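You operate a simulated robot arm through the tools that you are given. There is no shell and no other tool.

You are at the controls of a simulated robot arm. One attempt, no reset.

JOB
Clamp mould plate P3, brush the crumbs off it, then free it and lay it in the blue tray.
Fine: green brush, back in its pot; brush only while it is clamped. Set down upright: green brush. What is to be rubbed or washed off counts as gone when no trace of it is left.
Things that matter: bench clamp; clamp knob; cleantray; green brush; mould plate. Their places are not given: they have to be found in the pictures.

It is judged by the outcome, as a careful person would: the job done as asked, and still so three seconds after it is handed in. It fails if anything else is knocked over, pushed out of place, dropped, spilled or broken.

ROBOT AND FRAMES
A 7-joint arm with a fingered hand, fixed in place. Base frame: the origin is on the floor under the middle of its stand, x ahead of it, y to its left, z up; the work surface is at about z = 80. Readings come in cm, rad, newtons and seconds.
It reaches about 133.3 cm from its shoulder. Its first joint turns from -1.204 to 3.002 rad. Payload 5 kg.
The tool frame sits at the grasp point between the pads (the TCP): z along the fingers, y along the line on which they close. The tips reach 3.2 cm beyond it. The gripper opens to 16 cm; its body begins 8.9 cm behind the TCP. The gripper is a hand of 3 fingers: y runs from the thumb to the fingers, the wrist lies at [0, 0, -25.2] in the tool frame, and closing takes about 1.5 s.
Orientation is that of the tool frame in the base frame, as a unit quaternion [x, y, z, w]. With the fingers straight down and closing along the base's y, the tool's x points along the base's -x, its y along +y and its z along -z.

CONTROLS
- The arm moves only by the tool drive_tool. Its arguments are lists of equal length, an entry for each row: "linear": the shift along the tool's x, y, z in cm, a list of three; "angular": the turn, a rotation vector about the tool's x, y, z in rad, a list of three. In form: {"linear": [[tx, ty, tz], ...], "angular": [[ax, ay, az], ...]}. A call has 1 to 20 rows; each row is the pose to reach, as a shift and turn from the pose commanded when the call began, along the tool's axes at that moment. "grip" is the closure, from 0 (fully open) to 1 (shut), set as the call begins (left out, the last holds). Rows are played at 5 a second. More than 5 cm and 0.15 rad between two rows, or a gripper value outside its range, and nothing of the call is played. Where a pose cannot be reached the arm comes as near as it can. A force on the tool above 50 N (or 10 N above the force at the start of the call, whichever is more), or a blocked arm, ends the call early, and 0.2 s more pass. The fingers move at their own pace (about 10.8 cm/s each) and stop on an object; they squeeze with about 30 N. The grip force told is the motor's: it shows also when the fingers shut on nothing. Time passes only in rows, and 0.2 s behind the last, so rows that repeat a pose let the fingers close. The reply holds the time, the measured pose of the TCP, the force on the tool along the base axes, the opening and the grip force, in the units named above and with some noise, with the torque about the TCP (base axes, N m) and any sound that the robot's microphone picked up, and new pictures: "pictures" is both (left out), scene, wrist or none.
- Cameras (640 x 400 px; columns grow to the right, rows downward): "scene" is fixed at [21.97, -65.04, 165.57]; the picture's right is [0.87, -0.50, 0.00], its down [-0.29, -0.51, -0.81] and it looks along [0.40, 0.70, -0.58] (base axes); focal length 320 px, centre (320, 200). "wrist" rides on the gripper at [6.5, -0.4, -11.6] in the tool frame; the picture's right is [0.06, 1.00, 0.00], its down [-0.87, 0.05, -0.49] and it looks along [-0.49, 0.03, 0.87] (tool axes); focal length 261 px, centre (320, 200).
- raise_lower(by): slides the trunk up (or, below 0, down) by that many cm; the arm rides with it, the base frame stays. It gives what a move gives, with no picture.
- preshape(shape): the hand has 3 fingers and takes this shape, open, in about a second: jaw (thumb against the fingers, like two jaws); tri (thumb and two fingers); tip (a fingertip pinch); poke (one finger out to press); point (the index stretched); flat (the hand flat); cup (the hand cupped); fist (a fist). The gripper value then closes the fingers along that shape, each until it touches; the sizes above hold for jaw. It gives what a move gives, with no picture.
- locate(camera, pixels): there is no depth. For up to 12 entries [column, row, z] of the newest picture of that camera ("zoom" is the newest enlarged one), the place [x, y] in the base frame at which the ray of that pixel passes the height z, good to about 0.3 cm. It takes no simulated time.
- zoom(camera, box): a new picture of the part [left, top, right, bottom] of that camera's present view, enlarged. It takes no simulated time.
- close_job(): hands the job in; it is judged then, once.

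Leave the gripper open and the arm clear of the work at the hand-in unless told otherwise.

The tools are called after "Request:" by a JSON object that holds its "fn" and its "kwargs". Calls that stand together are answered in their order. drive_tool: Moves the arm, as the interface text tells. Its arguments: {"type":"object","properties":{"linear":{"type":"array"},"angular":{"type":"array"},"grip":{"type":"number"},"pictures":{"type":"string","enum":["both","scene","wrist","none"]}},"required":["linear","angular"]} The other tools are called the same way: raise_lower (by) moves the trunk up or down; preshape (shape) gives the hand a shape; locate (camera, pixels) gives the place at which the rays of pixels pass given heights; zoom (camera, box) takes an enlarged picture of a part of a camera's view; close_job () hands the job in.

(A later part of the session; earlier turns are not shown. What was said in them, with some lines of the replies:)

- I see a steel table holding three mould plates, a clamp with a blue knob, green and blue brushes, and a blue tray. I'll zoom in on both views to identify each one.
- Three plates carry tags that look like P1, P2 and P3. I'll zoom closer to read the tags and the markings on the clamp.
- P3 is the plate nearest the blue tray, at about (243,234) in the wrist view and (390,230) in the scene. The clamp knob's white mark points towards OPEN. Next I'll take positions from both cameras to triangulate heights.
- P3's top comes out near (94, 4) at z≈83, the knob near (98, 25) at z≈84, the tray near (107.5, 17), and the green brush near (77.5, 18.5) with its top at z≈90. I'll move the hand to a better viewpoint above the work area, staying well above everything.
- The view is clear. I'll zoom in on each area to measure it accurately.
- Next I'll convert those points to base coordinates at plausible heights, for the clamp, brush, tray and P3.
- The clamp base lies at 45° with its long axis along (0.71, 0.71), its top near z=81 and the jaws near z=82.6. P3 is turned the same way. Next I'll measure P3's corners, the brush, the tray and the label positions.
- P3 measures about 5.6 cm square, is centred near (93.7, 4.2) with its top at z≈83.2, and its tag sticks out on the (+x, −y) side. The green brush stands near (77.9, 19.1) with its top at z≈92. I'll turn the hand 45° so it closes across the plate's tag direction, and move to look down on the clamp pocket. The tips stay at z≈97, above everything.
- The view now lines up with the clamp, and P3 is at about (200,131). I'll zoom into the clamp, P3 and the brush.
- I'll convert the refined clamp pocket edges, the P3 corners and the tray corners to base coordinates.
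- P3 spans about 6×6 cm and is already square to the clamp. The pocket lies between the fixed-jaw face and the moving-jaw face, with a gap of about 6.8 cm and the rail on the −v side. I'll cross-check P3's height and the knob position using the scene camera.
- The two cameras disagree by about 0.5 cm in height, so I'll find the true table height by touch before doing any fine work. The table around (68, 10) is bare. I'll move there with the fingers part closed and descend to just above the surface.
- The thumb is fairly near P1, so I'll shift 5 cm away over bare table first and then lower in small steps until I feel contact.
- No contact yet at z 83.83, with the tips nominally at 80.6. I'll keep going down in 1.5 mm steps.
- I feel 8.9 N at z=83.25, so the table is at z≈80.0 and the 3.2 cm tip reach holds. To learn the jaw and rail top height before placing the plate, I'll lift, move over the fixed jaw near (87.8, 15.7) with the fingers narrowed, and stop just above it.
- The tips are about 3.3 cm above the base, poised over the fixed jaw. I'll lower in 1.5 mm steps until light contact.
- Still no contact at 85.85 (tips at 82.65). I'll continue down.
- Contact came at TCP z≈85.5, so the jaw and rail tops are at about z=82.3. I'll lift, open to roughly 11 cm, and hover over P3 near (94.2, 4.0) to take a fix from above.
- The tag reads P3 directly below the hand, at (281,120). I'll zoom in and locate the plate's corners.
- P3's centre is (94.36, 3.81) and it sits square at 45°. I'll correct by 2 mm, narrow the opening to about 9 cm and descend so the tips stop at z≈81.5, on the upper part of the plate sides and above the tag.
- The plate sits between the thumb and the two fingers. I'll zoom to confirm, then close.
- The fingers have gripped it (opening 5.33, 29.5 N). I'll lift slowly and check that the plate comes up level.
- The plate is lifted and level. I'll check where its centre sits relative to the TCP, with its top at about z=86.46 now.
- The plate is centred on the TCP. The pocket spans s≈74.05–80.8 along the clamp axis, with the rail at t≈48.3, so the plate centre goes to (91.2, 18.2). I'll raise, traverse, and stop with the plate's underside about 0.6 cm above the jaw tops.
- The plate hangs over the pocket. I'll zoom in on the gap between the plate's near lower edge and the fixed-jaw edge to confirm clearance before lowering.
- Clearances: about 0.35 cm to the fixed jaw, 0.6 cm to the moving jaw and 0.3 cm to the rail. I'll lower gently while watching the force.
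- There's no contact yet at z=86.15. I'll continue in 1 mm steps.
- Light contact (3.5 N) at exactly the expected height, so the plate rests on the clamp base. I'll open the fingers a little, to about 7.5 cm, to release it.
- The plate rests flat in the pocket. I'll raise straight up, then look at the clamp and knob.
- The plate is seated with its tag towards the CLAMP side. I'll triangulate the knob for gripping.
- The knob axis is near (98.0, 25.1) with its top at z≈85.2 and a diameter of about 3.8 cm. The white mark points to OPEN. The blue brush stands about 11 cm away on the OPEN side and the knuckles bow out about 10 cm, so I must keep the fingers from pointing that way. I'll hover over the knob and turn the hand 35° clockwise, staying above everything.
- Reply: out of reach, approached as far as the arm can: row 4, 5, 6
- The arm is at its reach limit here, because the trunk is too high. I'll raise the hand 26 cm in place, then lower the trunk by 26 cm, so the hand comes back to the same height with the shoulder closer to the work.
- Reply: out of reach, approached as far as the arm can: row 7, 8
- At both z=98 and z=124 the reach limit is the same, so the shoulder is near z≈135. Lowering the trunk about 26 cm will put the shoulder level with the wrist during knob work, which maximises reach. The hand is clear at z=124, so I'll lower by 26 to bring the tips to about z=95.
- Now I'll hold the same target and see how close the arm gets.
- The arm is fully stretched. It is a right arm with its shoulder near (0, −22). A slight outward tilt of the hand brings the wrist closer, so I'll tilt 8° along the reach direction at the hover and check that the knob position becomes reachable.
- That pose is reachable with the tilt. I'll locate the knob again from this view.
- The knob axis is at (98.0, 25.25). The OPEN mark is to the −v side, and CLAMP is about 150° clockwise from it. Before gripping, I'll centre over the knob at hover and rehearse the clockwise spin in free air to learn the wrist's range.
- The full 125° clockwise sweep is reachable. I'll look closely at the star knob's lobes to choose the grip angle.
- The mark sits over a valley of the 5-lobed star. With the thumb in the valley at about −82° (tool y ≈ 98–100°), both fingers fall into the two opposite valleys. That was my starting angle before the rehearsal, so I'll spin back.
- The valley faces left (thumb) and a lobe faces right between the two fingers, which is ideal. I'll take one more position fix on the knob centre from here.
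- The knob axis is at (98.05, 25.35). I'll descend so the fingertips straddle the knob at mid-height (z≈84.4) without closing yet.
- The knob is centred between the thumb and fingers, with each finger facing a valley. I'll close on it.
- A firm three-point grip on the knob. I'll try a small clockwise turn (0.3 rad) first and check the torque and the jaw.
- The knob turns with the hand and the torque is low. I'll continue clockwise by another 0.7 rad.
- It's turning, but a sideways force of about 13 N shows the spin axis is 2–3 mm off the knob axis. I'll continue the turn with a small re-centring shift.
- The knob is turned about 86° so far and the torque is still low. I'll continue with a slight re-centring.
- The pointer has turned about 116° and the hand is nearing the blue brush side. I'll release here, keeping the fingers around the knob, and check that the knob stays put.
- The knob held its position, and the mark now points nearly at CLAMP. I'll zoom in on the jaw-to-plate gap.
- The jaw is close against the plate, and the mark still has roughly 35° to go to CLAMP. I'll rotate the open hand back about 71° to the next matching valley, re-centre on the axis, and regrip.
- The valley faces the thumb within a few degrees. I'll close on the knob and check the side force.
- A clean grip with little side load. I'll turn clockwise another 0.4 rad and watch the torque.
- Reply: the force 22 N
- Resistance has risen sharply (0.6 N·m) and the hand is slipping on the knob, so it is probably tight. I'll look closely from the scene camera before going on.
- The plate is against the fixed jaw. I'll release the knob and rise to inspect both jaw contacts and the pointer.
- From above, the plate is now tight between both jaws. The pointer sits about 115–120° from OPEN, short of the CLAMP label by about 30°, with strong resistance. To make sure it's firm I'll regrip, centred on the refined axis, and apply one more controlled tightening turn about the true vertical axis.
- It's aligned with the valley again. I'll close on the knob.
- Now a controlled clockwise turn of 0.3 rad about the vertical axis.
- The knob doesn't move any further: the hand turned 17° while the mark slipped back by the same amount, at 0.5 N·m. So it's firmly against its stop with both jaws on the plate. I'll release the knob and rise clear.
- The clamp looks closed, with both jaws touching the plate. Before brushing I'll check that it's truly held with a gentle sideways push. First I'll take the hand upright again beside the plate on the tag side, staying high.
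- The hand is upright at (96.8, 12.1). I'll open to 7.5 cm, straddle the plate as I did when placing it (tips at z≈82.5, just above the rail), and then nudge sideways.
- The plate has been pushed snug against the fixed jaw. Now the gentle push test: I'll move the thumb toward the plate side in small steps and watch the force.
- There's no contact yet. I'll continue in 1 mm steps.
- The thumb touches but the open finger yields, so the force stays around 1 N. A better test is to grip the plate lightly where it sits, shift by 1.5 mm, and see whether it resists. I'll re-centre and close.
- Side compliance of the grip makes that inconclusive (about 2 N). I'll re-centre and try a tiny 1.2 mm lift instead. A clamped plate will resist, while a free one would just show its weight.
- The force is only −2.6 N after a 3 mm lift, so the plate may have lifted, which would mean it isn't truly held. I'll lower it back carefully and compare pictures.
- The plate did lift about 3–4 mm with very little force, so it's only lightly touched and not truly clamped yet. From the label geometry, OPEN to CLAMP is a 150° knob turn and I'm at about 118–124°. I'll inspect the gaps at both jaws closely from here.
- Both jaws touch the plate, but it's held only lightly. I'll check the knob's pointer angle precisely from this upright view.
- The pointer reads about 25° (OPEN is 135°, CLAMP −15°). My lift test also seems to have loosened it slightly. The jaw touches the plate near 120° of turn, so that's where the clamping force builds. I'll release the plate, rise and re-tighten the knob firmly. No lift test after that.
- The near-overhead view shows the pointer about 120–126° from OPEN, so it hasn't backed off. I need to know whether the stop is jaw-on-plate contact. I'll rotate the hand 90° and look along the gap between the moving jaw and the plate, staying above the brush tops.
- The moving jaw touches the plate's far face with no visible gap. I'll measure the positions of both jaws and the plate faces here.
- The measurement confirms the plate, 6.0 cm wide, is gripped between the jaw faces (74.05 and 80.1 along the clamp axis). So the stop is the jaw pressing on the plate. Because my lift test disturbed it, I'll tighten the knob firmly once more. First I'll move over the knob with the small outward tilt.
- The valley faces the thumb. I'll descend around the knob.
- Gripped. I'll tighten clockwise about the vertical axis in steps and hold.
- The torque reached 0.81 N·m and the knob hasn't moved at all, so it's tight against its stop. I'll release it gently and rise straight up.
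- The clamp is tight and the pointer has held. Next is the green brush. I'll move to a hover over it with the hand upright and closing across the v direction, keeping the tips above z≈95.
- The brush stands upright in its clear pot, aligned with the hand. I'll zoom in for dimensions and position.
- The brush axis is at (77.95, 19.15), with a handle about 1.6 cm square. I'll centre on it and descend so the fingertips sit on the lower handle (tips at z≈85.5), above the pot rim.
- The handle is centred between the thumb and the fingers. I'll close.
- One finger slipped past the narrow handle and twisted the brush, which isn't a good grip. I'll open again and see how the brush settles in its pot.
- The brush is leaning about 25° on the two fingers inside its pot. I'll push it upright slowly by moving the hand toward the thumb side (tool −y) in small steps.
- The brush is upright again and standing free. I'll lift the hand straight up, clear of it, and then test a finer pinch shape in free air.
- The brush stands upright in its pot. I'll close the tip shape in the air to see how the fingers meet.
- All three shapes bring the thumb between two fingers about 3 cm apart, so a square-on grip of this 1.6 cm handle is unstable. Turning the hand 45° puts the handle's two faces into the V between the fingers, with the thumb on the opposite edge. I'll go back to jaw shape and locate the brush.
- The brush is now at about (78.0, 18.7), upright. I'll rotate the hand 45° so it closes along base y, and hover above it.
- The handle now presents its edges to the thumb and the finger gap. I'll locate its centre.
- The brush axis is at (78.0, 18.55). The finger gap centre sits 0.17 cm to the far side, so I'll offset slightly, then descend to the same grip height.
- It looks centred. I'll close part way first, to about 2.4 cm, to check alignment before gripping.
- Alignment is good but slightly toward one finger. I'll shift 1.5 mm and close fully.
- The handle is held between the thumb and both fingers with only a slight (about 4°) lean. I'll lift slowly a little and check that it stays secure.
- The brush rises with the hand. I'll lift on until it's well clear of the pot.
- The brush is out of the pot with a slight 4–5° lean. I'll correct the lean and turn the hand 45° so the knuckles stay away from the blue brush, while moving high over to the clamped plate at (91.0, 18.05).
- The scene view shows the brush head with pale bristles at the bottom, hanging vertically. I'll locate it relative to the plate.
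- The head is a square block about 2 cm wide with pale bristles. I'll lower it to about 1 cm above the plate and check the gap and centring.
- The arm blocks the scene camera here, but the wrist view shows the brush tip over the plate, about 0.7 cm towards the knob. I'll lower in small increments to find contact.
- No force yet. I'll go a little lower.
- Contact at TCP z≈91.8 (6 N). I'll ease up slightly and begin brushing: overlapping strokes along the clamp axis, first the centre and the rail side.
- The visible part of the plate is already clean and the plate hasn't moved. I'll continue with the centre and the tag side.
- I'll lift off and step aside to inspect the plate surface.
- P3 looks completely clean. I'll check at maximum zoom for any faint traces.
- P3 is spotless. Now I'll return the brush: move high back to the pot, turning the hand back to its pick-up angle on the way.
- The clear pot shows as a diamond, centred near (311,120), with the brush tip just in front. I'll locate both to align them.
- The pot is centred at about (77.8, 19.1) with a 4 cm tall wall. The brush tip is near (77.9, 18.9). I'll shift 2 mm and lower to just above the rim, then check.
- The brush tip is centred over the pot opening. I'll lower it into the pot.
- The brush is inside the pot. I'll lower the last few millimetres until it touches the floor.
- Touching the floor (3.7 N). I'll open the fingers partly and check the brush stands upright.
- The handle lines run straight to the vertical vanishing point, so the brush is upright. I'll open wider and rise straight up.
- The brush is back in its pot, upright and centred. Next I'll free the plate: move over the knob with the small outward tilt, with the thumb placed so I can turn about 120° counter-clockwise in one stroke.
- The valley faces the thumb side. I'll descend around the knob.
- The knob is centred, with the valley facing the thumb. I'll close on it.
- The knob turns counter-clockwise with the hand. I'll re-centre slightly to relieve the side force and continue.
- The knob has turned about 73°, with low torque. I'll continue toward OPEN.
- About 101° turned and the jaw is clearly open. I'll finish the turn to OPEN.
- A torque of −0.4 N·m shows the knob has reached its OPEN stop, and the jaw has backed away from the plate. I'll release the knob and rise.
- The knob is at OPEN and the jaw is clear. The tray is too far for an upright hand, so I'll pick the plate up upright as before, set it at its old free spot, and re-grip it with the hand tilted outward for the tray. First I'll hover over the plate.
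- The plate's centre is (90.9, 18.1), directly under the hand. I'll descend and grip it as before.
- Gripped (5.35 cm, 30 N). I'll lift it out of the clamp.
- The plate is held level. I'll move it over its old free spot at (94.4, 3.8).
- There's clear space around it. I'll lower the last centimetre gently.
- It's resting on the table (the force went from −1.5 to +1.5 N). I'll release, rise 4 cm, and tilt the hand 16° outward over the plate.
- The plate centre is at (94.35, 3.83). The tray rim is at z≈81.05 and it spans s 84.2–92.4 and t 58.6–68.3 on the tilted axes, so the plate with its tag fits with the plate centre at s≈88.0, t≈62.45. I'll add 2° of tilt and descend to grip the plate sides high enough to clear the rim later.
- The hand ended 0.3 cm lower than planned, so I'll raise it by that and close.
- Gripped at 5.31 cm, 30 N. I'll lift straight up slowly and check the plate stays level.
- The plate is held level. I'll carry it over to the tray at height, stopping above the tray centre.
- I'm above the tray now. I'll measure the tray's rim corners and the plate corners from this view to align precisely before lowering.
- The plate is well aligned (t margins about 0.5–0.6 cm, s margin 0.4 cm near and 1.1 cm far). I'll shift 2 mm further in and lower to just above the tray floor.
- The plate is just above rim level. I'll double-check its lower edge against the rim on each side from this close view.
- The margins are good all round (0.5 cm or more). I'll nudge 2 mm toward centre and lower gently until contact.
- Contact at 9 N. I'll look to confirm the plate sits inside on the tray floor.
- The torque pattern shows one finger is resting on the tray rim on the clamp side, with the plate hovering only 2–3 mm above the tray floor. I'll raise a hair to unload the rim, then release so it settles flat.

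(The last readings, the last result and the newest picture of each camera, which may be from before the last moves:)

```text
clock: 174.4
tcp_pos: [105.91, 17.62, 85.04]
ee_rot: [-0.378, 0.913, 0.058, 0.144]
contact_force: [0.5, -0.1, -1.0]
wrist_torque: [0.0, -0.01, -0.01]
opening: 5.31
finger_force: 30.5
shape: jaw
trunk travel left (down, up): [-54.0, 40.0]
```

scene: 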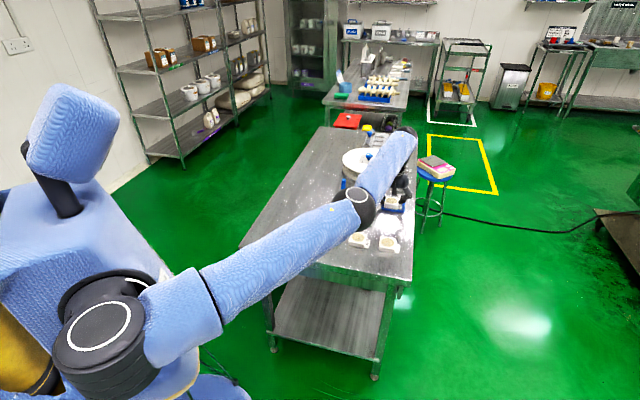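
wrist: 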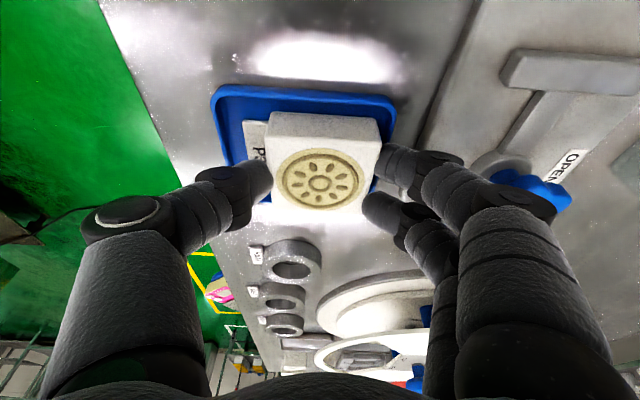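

Now unloaded (−1.0 N, just the plate's weight). I'll open slightly to let it settle.

Request:
{"fn": "drive_tool", "kwargs": {"linear": [[0, 0, 0], [0, 0, 0], [0, 0, 0], [0, 0, 0]], "angular": [[0, 0, 0], [0, 0, 0], [0, 0, 0], [0, 0, 0]], "grip": 0.6}}

Request:
{"fn": "zoom", "kwargs": {"camera": "scene", "box": [370, 190, 412, 218]}}

Request:
{"fn": "zoom", "kwargs": {"camera": "wrist", "box": [205, 65, 435, 235]}}

```text
clock: 175.4
tcp_pos: [105.98, 17.68, 85.31]
ee_rot: [-0.379, 0.912, 0.058, 0.146]
contact_force: [0.2, 0.0, -0.3]
wrist_torque: [-0.02, 0.03, 0.02]
opening: 6.35
finger_force: 0.1
shape: jaw
trunk travel left (down, up): [-54.0, 40.0]
```

scene: 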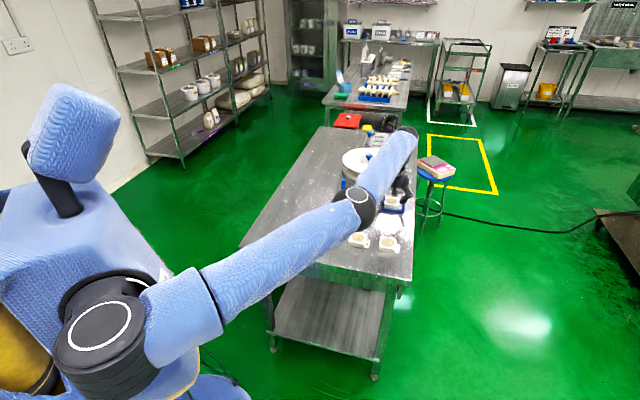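
wrist: 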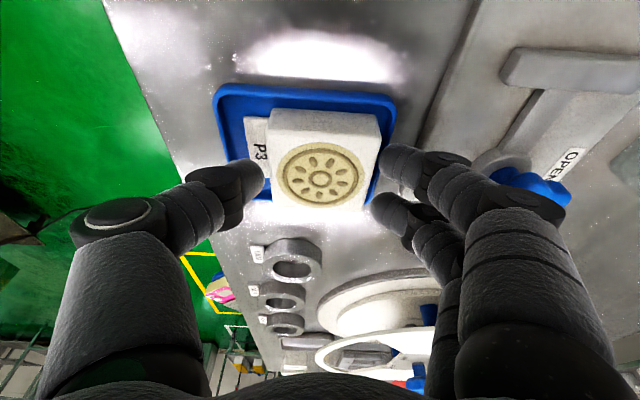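

```text
14.29 times, centred on (391, 204) of scene
```

zoom: 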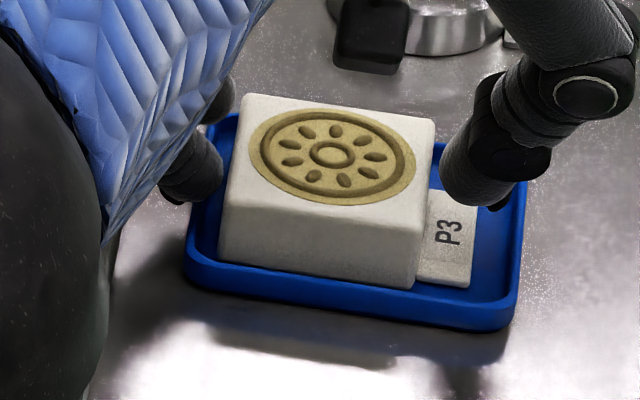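

```text
2.35 times, centred on (320, 150) of wrist
```

zoom: 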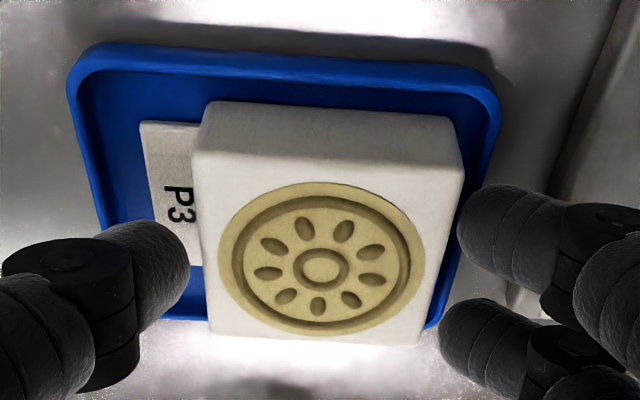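

The plate has settled in the tray. I'll rise straight up, clear of it, and inspect.

Request:
{"fn": "drive_tool", "kwargs": {"linear": [[-0.31, 0, -0.95], [-0.93, 0, -2.85], [-1.85, 0, -5.7], [-2.78, 0, -8.56], [-3.7, 0, -11.4], [-3.7, 0, -11.4]], "angular": [[0, 0, 0], [0, 0, 0], [0, 0, 0], [0, 0, 0], [0, 0, 0], [0, 0, 0]]}}

Request:
{"fn": "zoom", "kwargs": {"camera": "wrist", "box": [220, 20, 420, 180]}}

Request:
{"fn": "zoom", "kwargs": {"camera": "scene", "box": [365, 180, 415, 220]}}

```text
clock: 176.8
tcp_pos: [105.83, 17.53, 97.12]
ee_rot: [-0.377, 0.913, 0.058, 0.145]
contact_force: [0.2, 0.1, -0.3]
wrist_torque: [-0.02, 0.03, 0.02]
opening: 6.36
finger_force: 0.0
shape: jaw
trunk travel left (down, up): [-54.0, 40.0]
```

scene: 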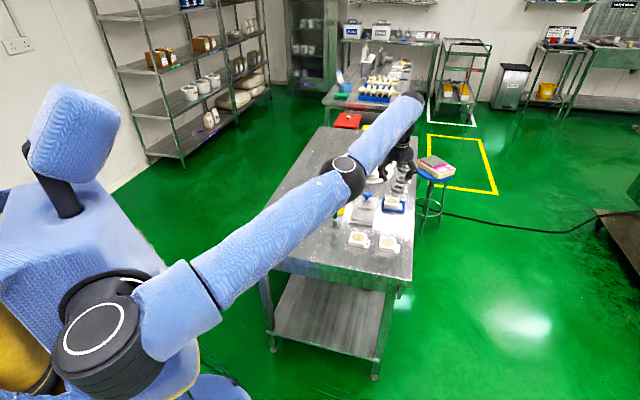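
wrist: 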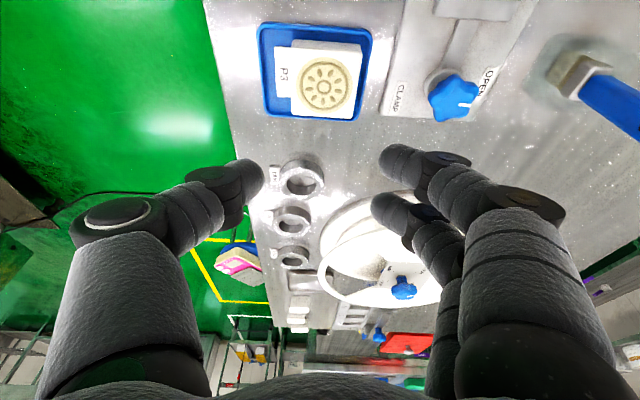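

```text
2.50 times, centred on (320, 100) of wrist
```

zoom: 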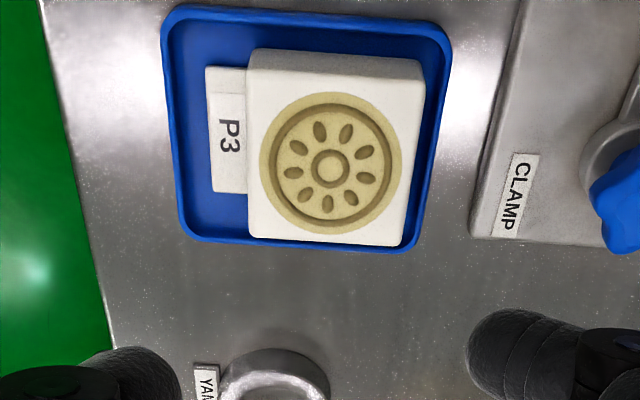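

```text
10.00 times, centred on (390, 200) of scene
```

zoom: 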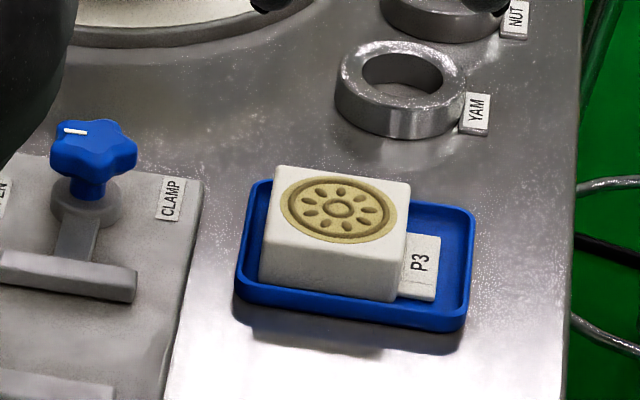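

P3 lies flat inside the tray. I'll verify its edges against the tray walls, and check the rest of the table.

Request:
{"fn": "locate", "kwargs": {"camera": "zoom", "pixels": [[252, 238, 82.9], [402, 246, 82.9], [250, 68, 82.9], [425, 80, 82.9], [200, 238, 81.05], [215, 242, 81.05], [164, 20, 81.05], [451, 50, 81.05], [300, 12, 81.05]]}}

Request:
{"fn": "zoom", "kwargs": {"camera": "scene", "box": [380, 190, 404, 216]}}

Request:
{"fn": "zoom", "kwargs": {"camera": "scene", "box": [310, 170, 420, 260]}}

```text
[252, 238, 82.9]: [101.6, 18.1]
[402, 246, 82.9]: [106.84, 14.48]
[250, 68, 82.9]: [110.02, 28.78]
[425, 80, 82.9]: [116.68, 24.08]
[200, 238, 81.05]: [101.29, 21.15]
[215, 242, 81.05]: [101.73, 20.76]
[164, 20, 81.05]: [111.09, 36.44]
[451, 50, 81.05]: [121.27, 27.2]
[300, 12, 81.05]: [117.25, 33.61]
```

```text
15.38 times, centred on (392, 203) of scene
```

zoom: 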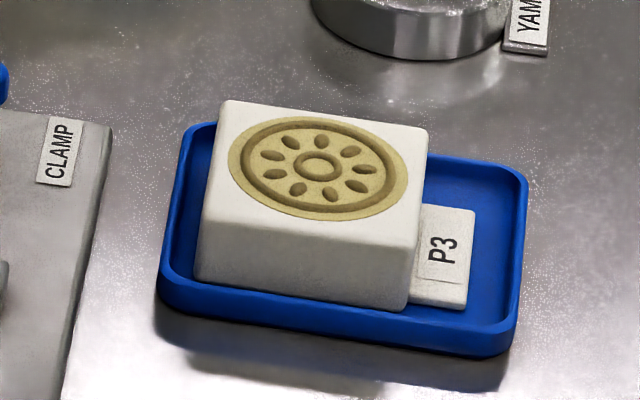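

```text
4.44 times, centred on (365, 215) of scene
```

zoom: 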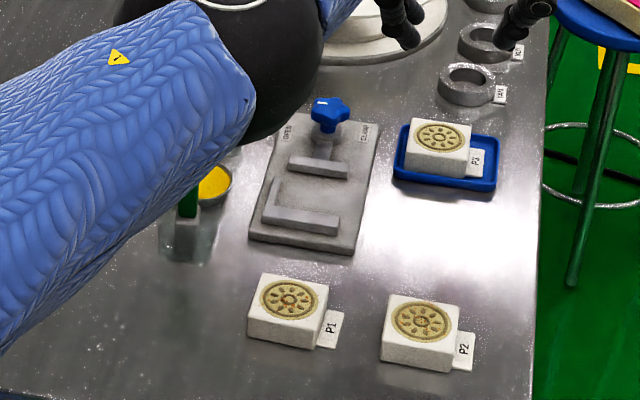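

P3 lies flat and fully inside the tray, with its tag. The clamp, P1, P2 and the brushes are in place. I'll retract the arm up and back, clear of the work, returning the hand upright.

Request:
{"fn": "drive_tool", "kwargs": {"linear": [[2.1, 0, -3.2], [4.2, 0, -6.4], [6.3, 0, -9.6], [8.4, 0, -12.8], [10.56, 0, -16.05], [10.56, 0, -16.05]], "angular": [[0, 0.063, 0], [0, 0.126, 0], [0, 0.188, 0], [0, 0.251, 0], [0, 0.314, 0], [0, 0.314, 0]], "pictures": "scene"}}

```text
clock: 178.2
tcp_pos: [95.21, 7.08, 109.21]
ee_rot: [-0.383, 0.924, -0.002, 0.0]
contact_force: [0.3, -0.1, -0.3]
wrist_torque: [0.0, 0.03, 0.0]
opening: 6.35
finger_force: 0.0
shape: jaw
trunk travel left (down, up): [-54.0, 40.0]
```

scene: 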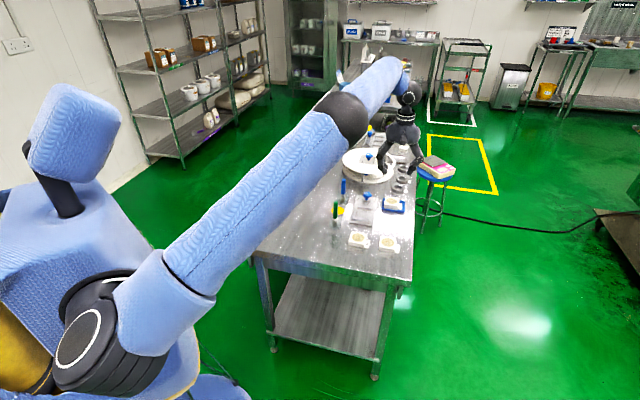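

The arm is up. I'll pull back over the empty part of the table and open the gripper fully.

Request:
{"fn": "drive_tool", "kwargs": {"linear": [[1.7, 3.9, -0.9], [3.4, 7.9, -1.7], [5.1, 11.8, -2.6], [6.9, 15.8, -3.4], [8.6, 19.7, -4.3], [10.3, 23.7, -5.1], [12, 27.6, -6], [12, 27.6, -6]], "angular": [[0, 0, 0], [0, 0, 0], [0, 0, 0], [0, 0, 0], [0, 0, 0], [0, 0, 0], [0, 0, 0], [0, 0, 0]], "grip": 0.0}}

Request:
{"fn": "zoom", "kwargs": {"camera": "wrist", "box": [160, 20, 480, 300]}}

Request:
{"fn": "zoom", "kwargs": {"camera": "scene", "box": [310, 150, 430, 260]}}

```text
clock: 180.0
tcp_pos: [67.24, 18.19, 114.93]
ee_rot: [-0.382, 0.924, -0.001, 0.001]
contact_force: [-0.2, 1.0, 0.5]
wrist_torque: [-0.03, -0.01, 0.01]
opening: 15.99
finger_force: 0.1
shape: jaw
trunk travel left (down, up): [-54.0, 40.0]
```

scene: 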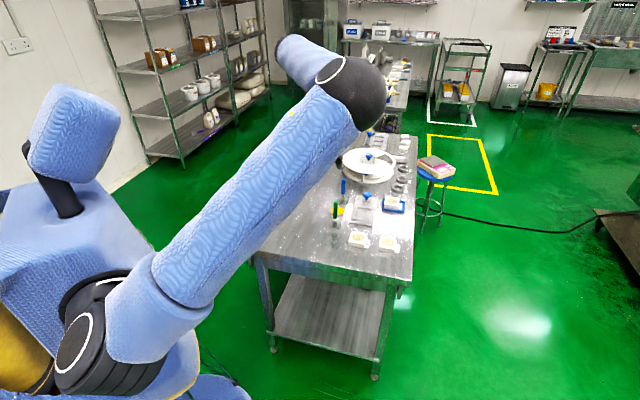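
wrist: 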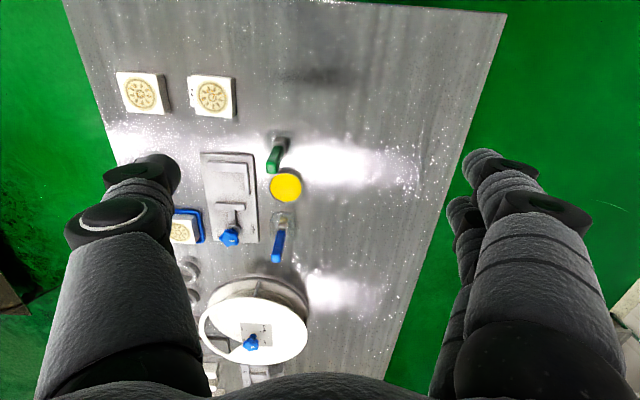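

```text
1.43 times, centred on (320, 160) of wrist
```

zoom: 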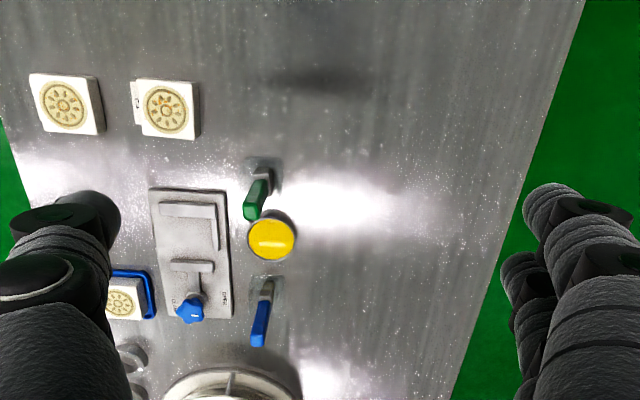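

```text
3.64 times, centred on (370, 205) of scene
```

zoom: 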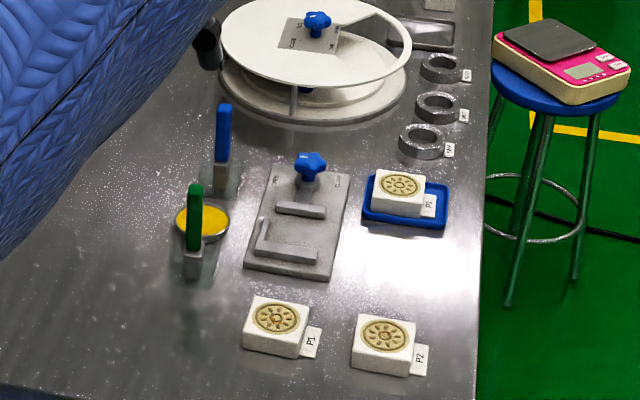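

The gripper is open and the arm is clear. One last close check of the brush and of P3 in the tray.

Request:
{"fn": "zoom", "kwargs": {"camera": "scene", "box": [320, 180, 360, 235]}}

Request:
{"fn": "zoom", "kwargs": {"camera": "scene", "box": [362, 188, 402, 218]}}

```text
7.27 times, centred on (340, 208) of scene
```

zoom: 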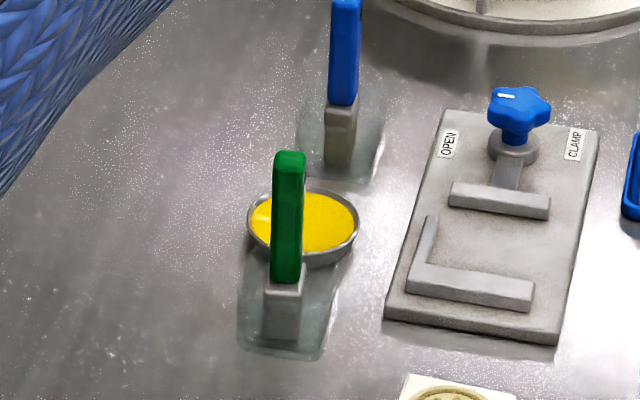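

```text
13.33 times, centred on (382, 203) of scene
```

zoom: 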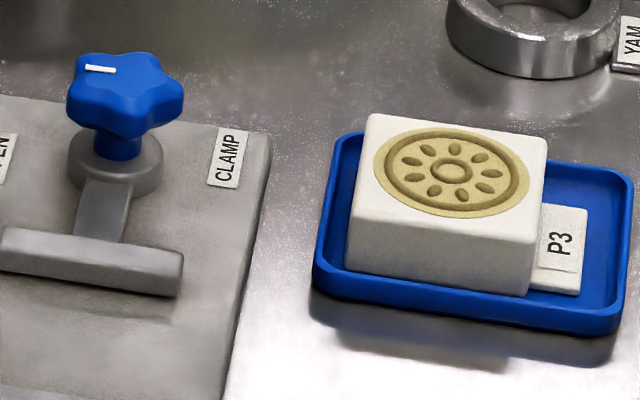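

The green brush stands upright in its pot. P3 is clean and lies flat inside the blue tray. The clamp is empty with its knob at OPEN, and nothing else has been disturbed. The gripper is open and the arm is clear, so I'm handing the job in.

Request:
{"fn": "close_job", "kwargs": {}}

```text
The job is handed in.
```

P3 is brushed clean and lying flat in the blue tray, and I've handed the job in. The green brush is upright in its pot, the clamp is empty with its knob at OPEN, and the gripper is open with the arm clear of the table. I saw no crumbs on P3 at full zoom. Nothing else looked moved or disturbed in the last pictures.

Some things didn't go exactly to plan:

- **Clamp tightness:** The knob stopped about 120° round, roughly 30° short of the CLAMP label, because the jaw was already pressing on the plate. When I tested the hold, the plate lifted 3–4 mm with little force. I then re-tightened the knob to 0.81 N·m before brushing and did not repeat the test. The plate didn't shift while I brushed it.
- **Brush grip:** My first grip on the green brush slipped and left it leaning in its pot. I stood it upright again before picking it up a second way.
- **Extra set-down:** The tray was out of reach with the hand upright. After freeing P3 I set it briefly back at its original spot and picked it up again with the hand tilted.
- **Tray placement:** One finger rested on the tray rim, so I released P3 an estimated 2–3 mm above the tray floor and it settled flat.
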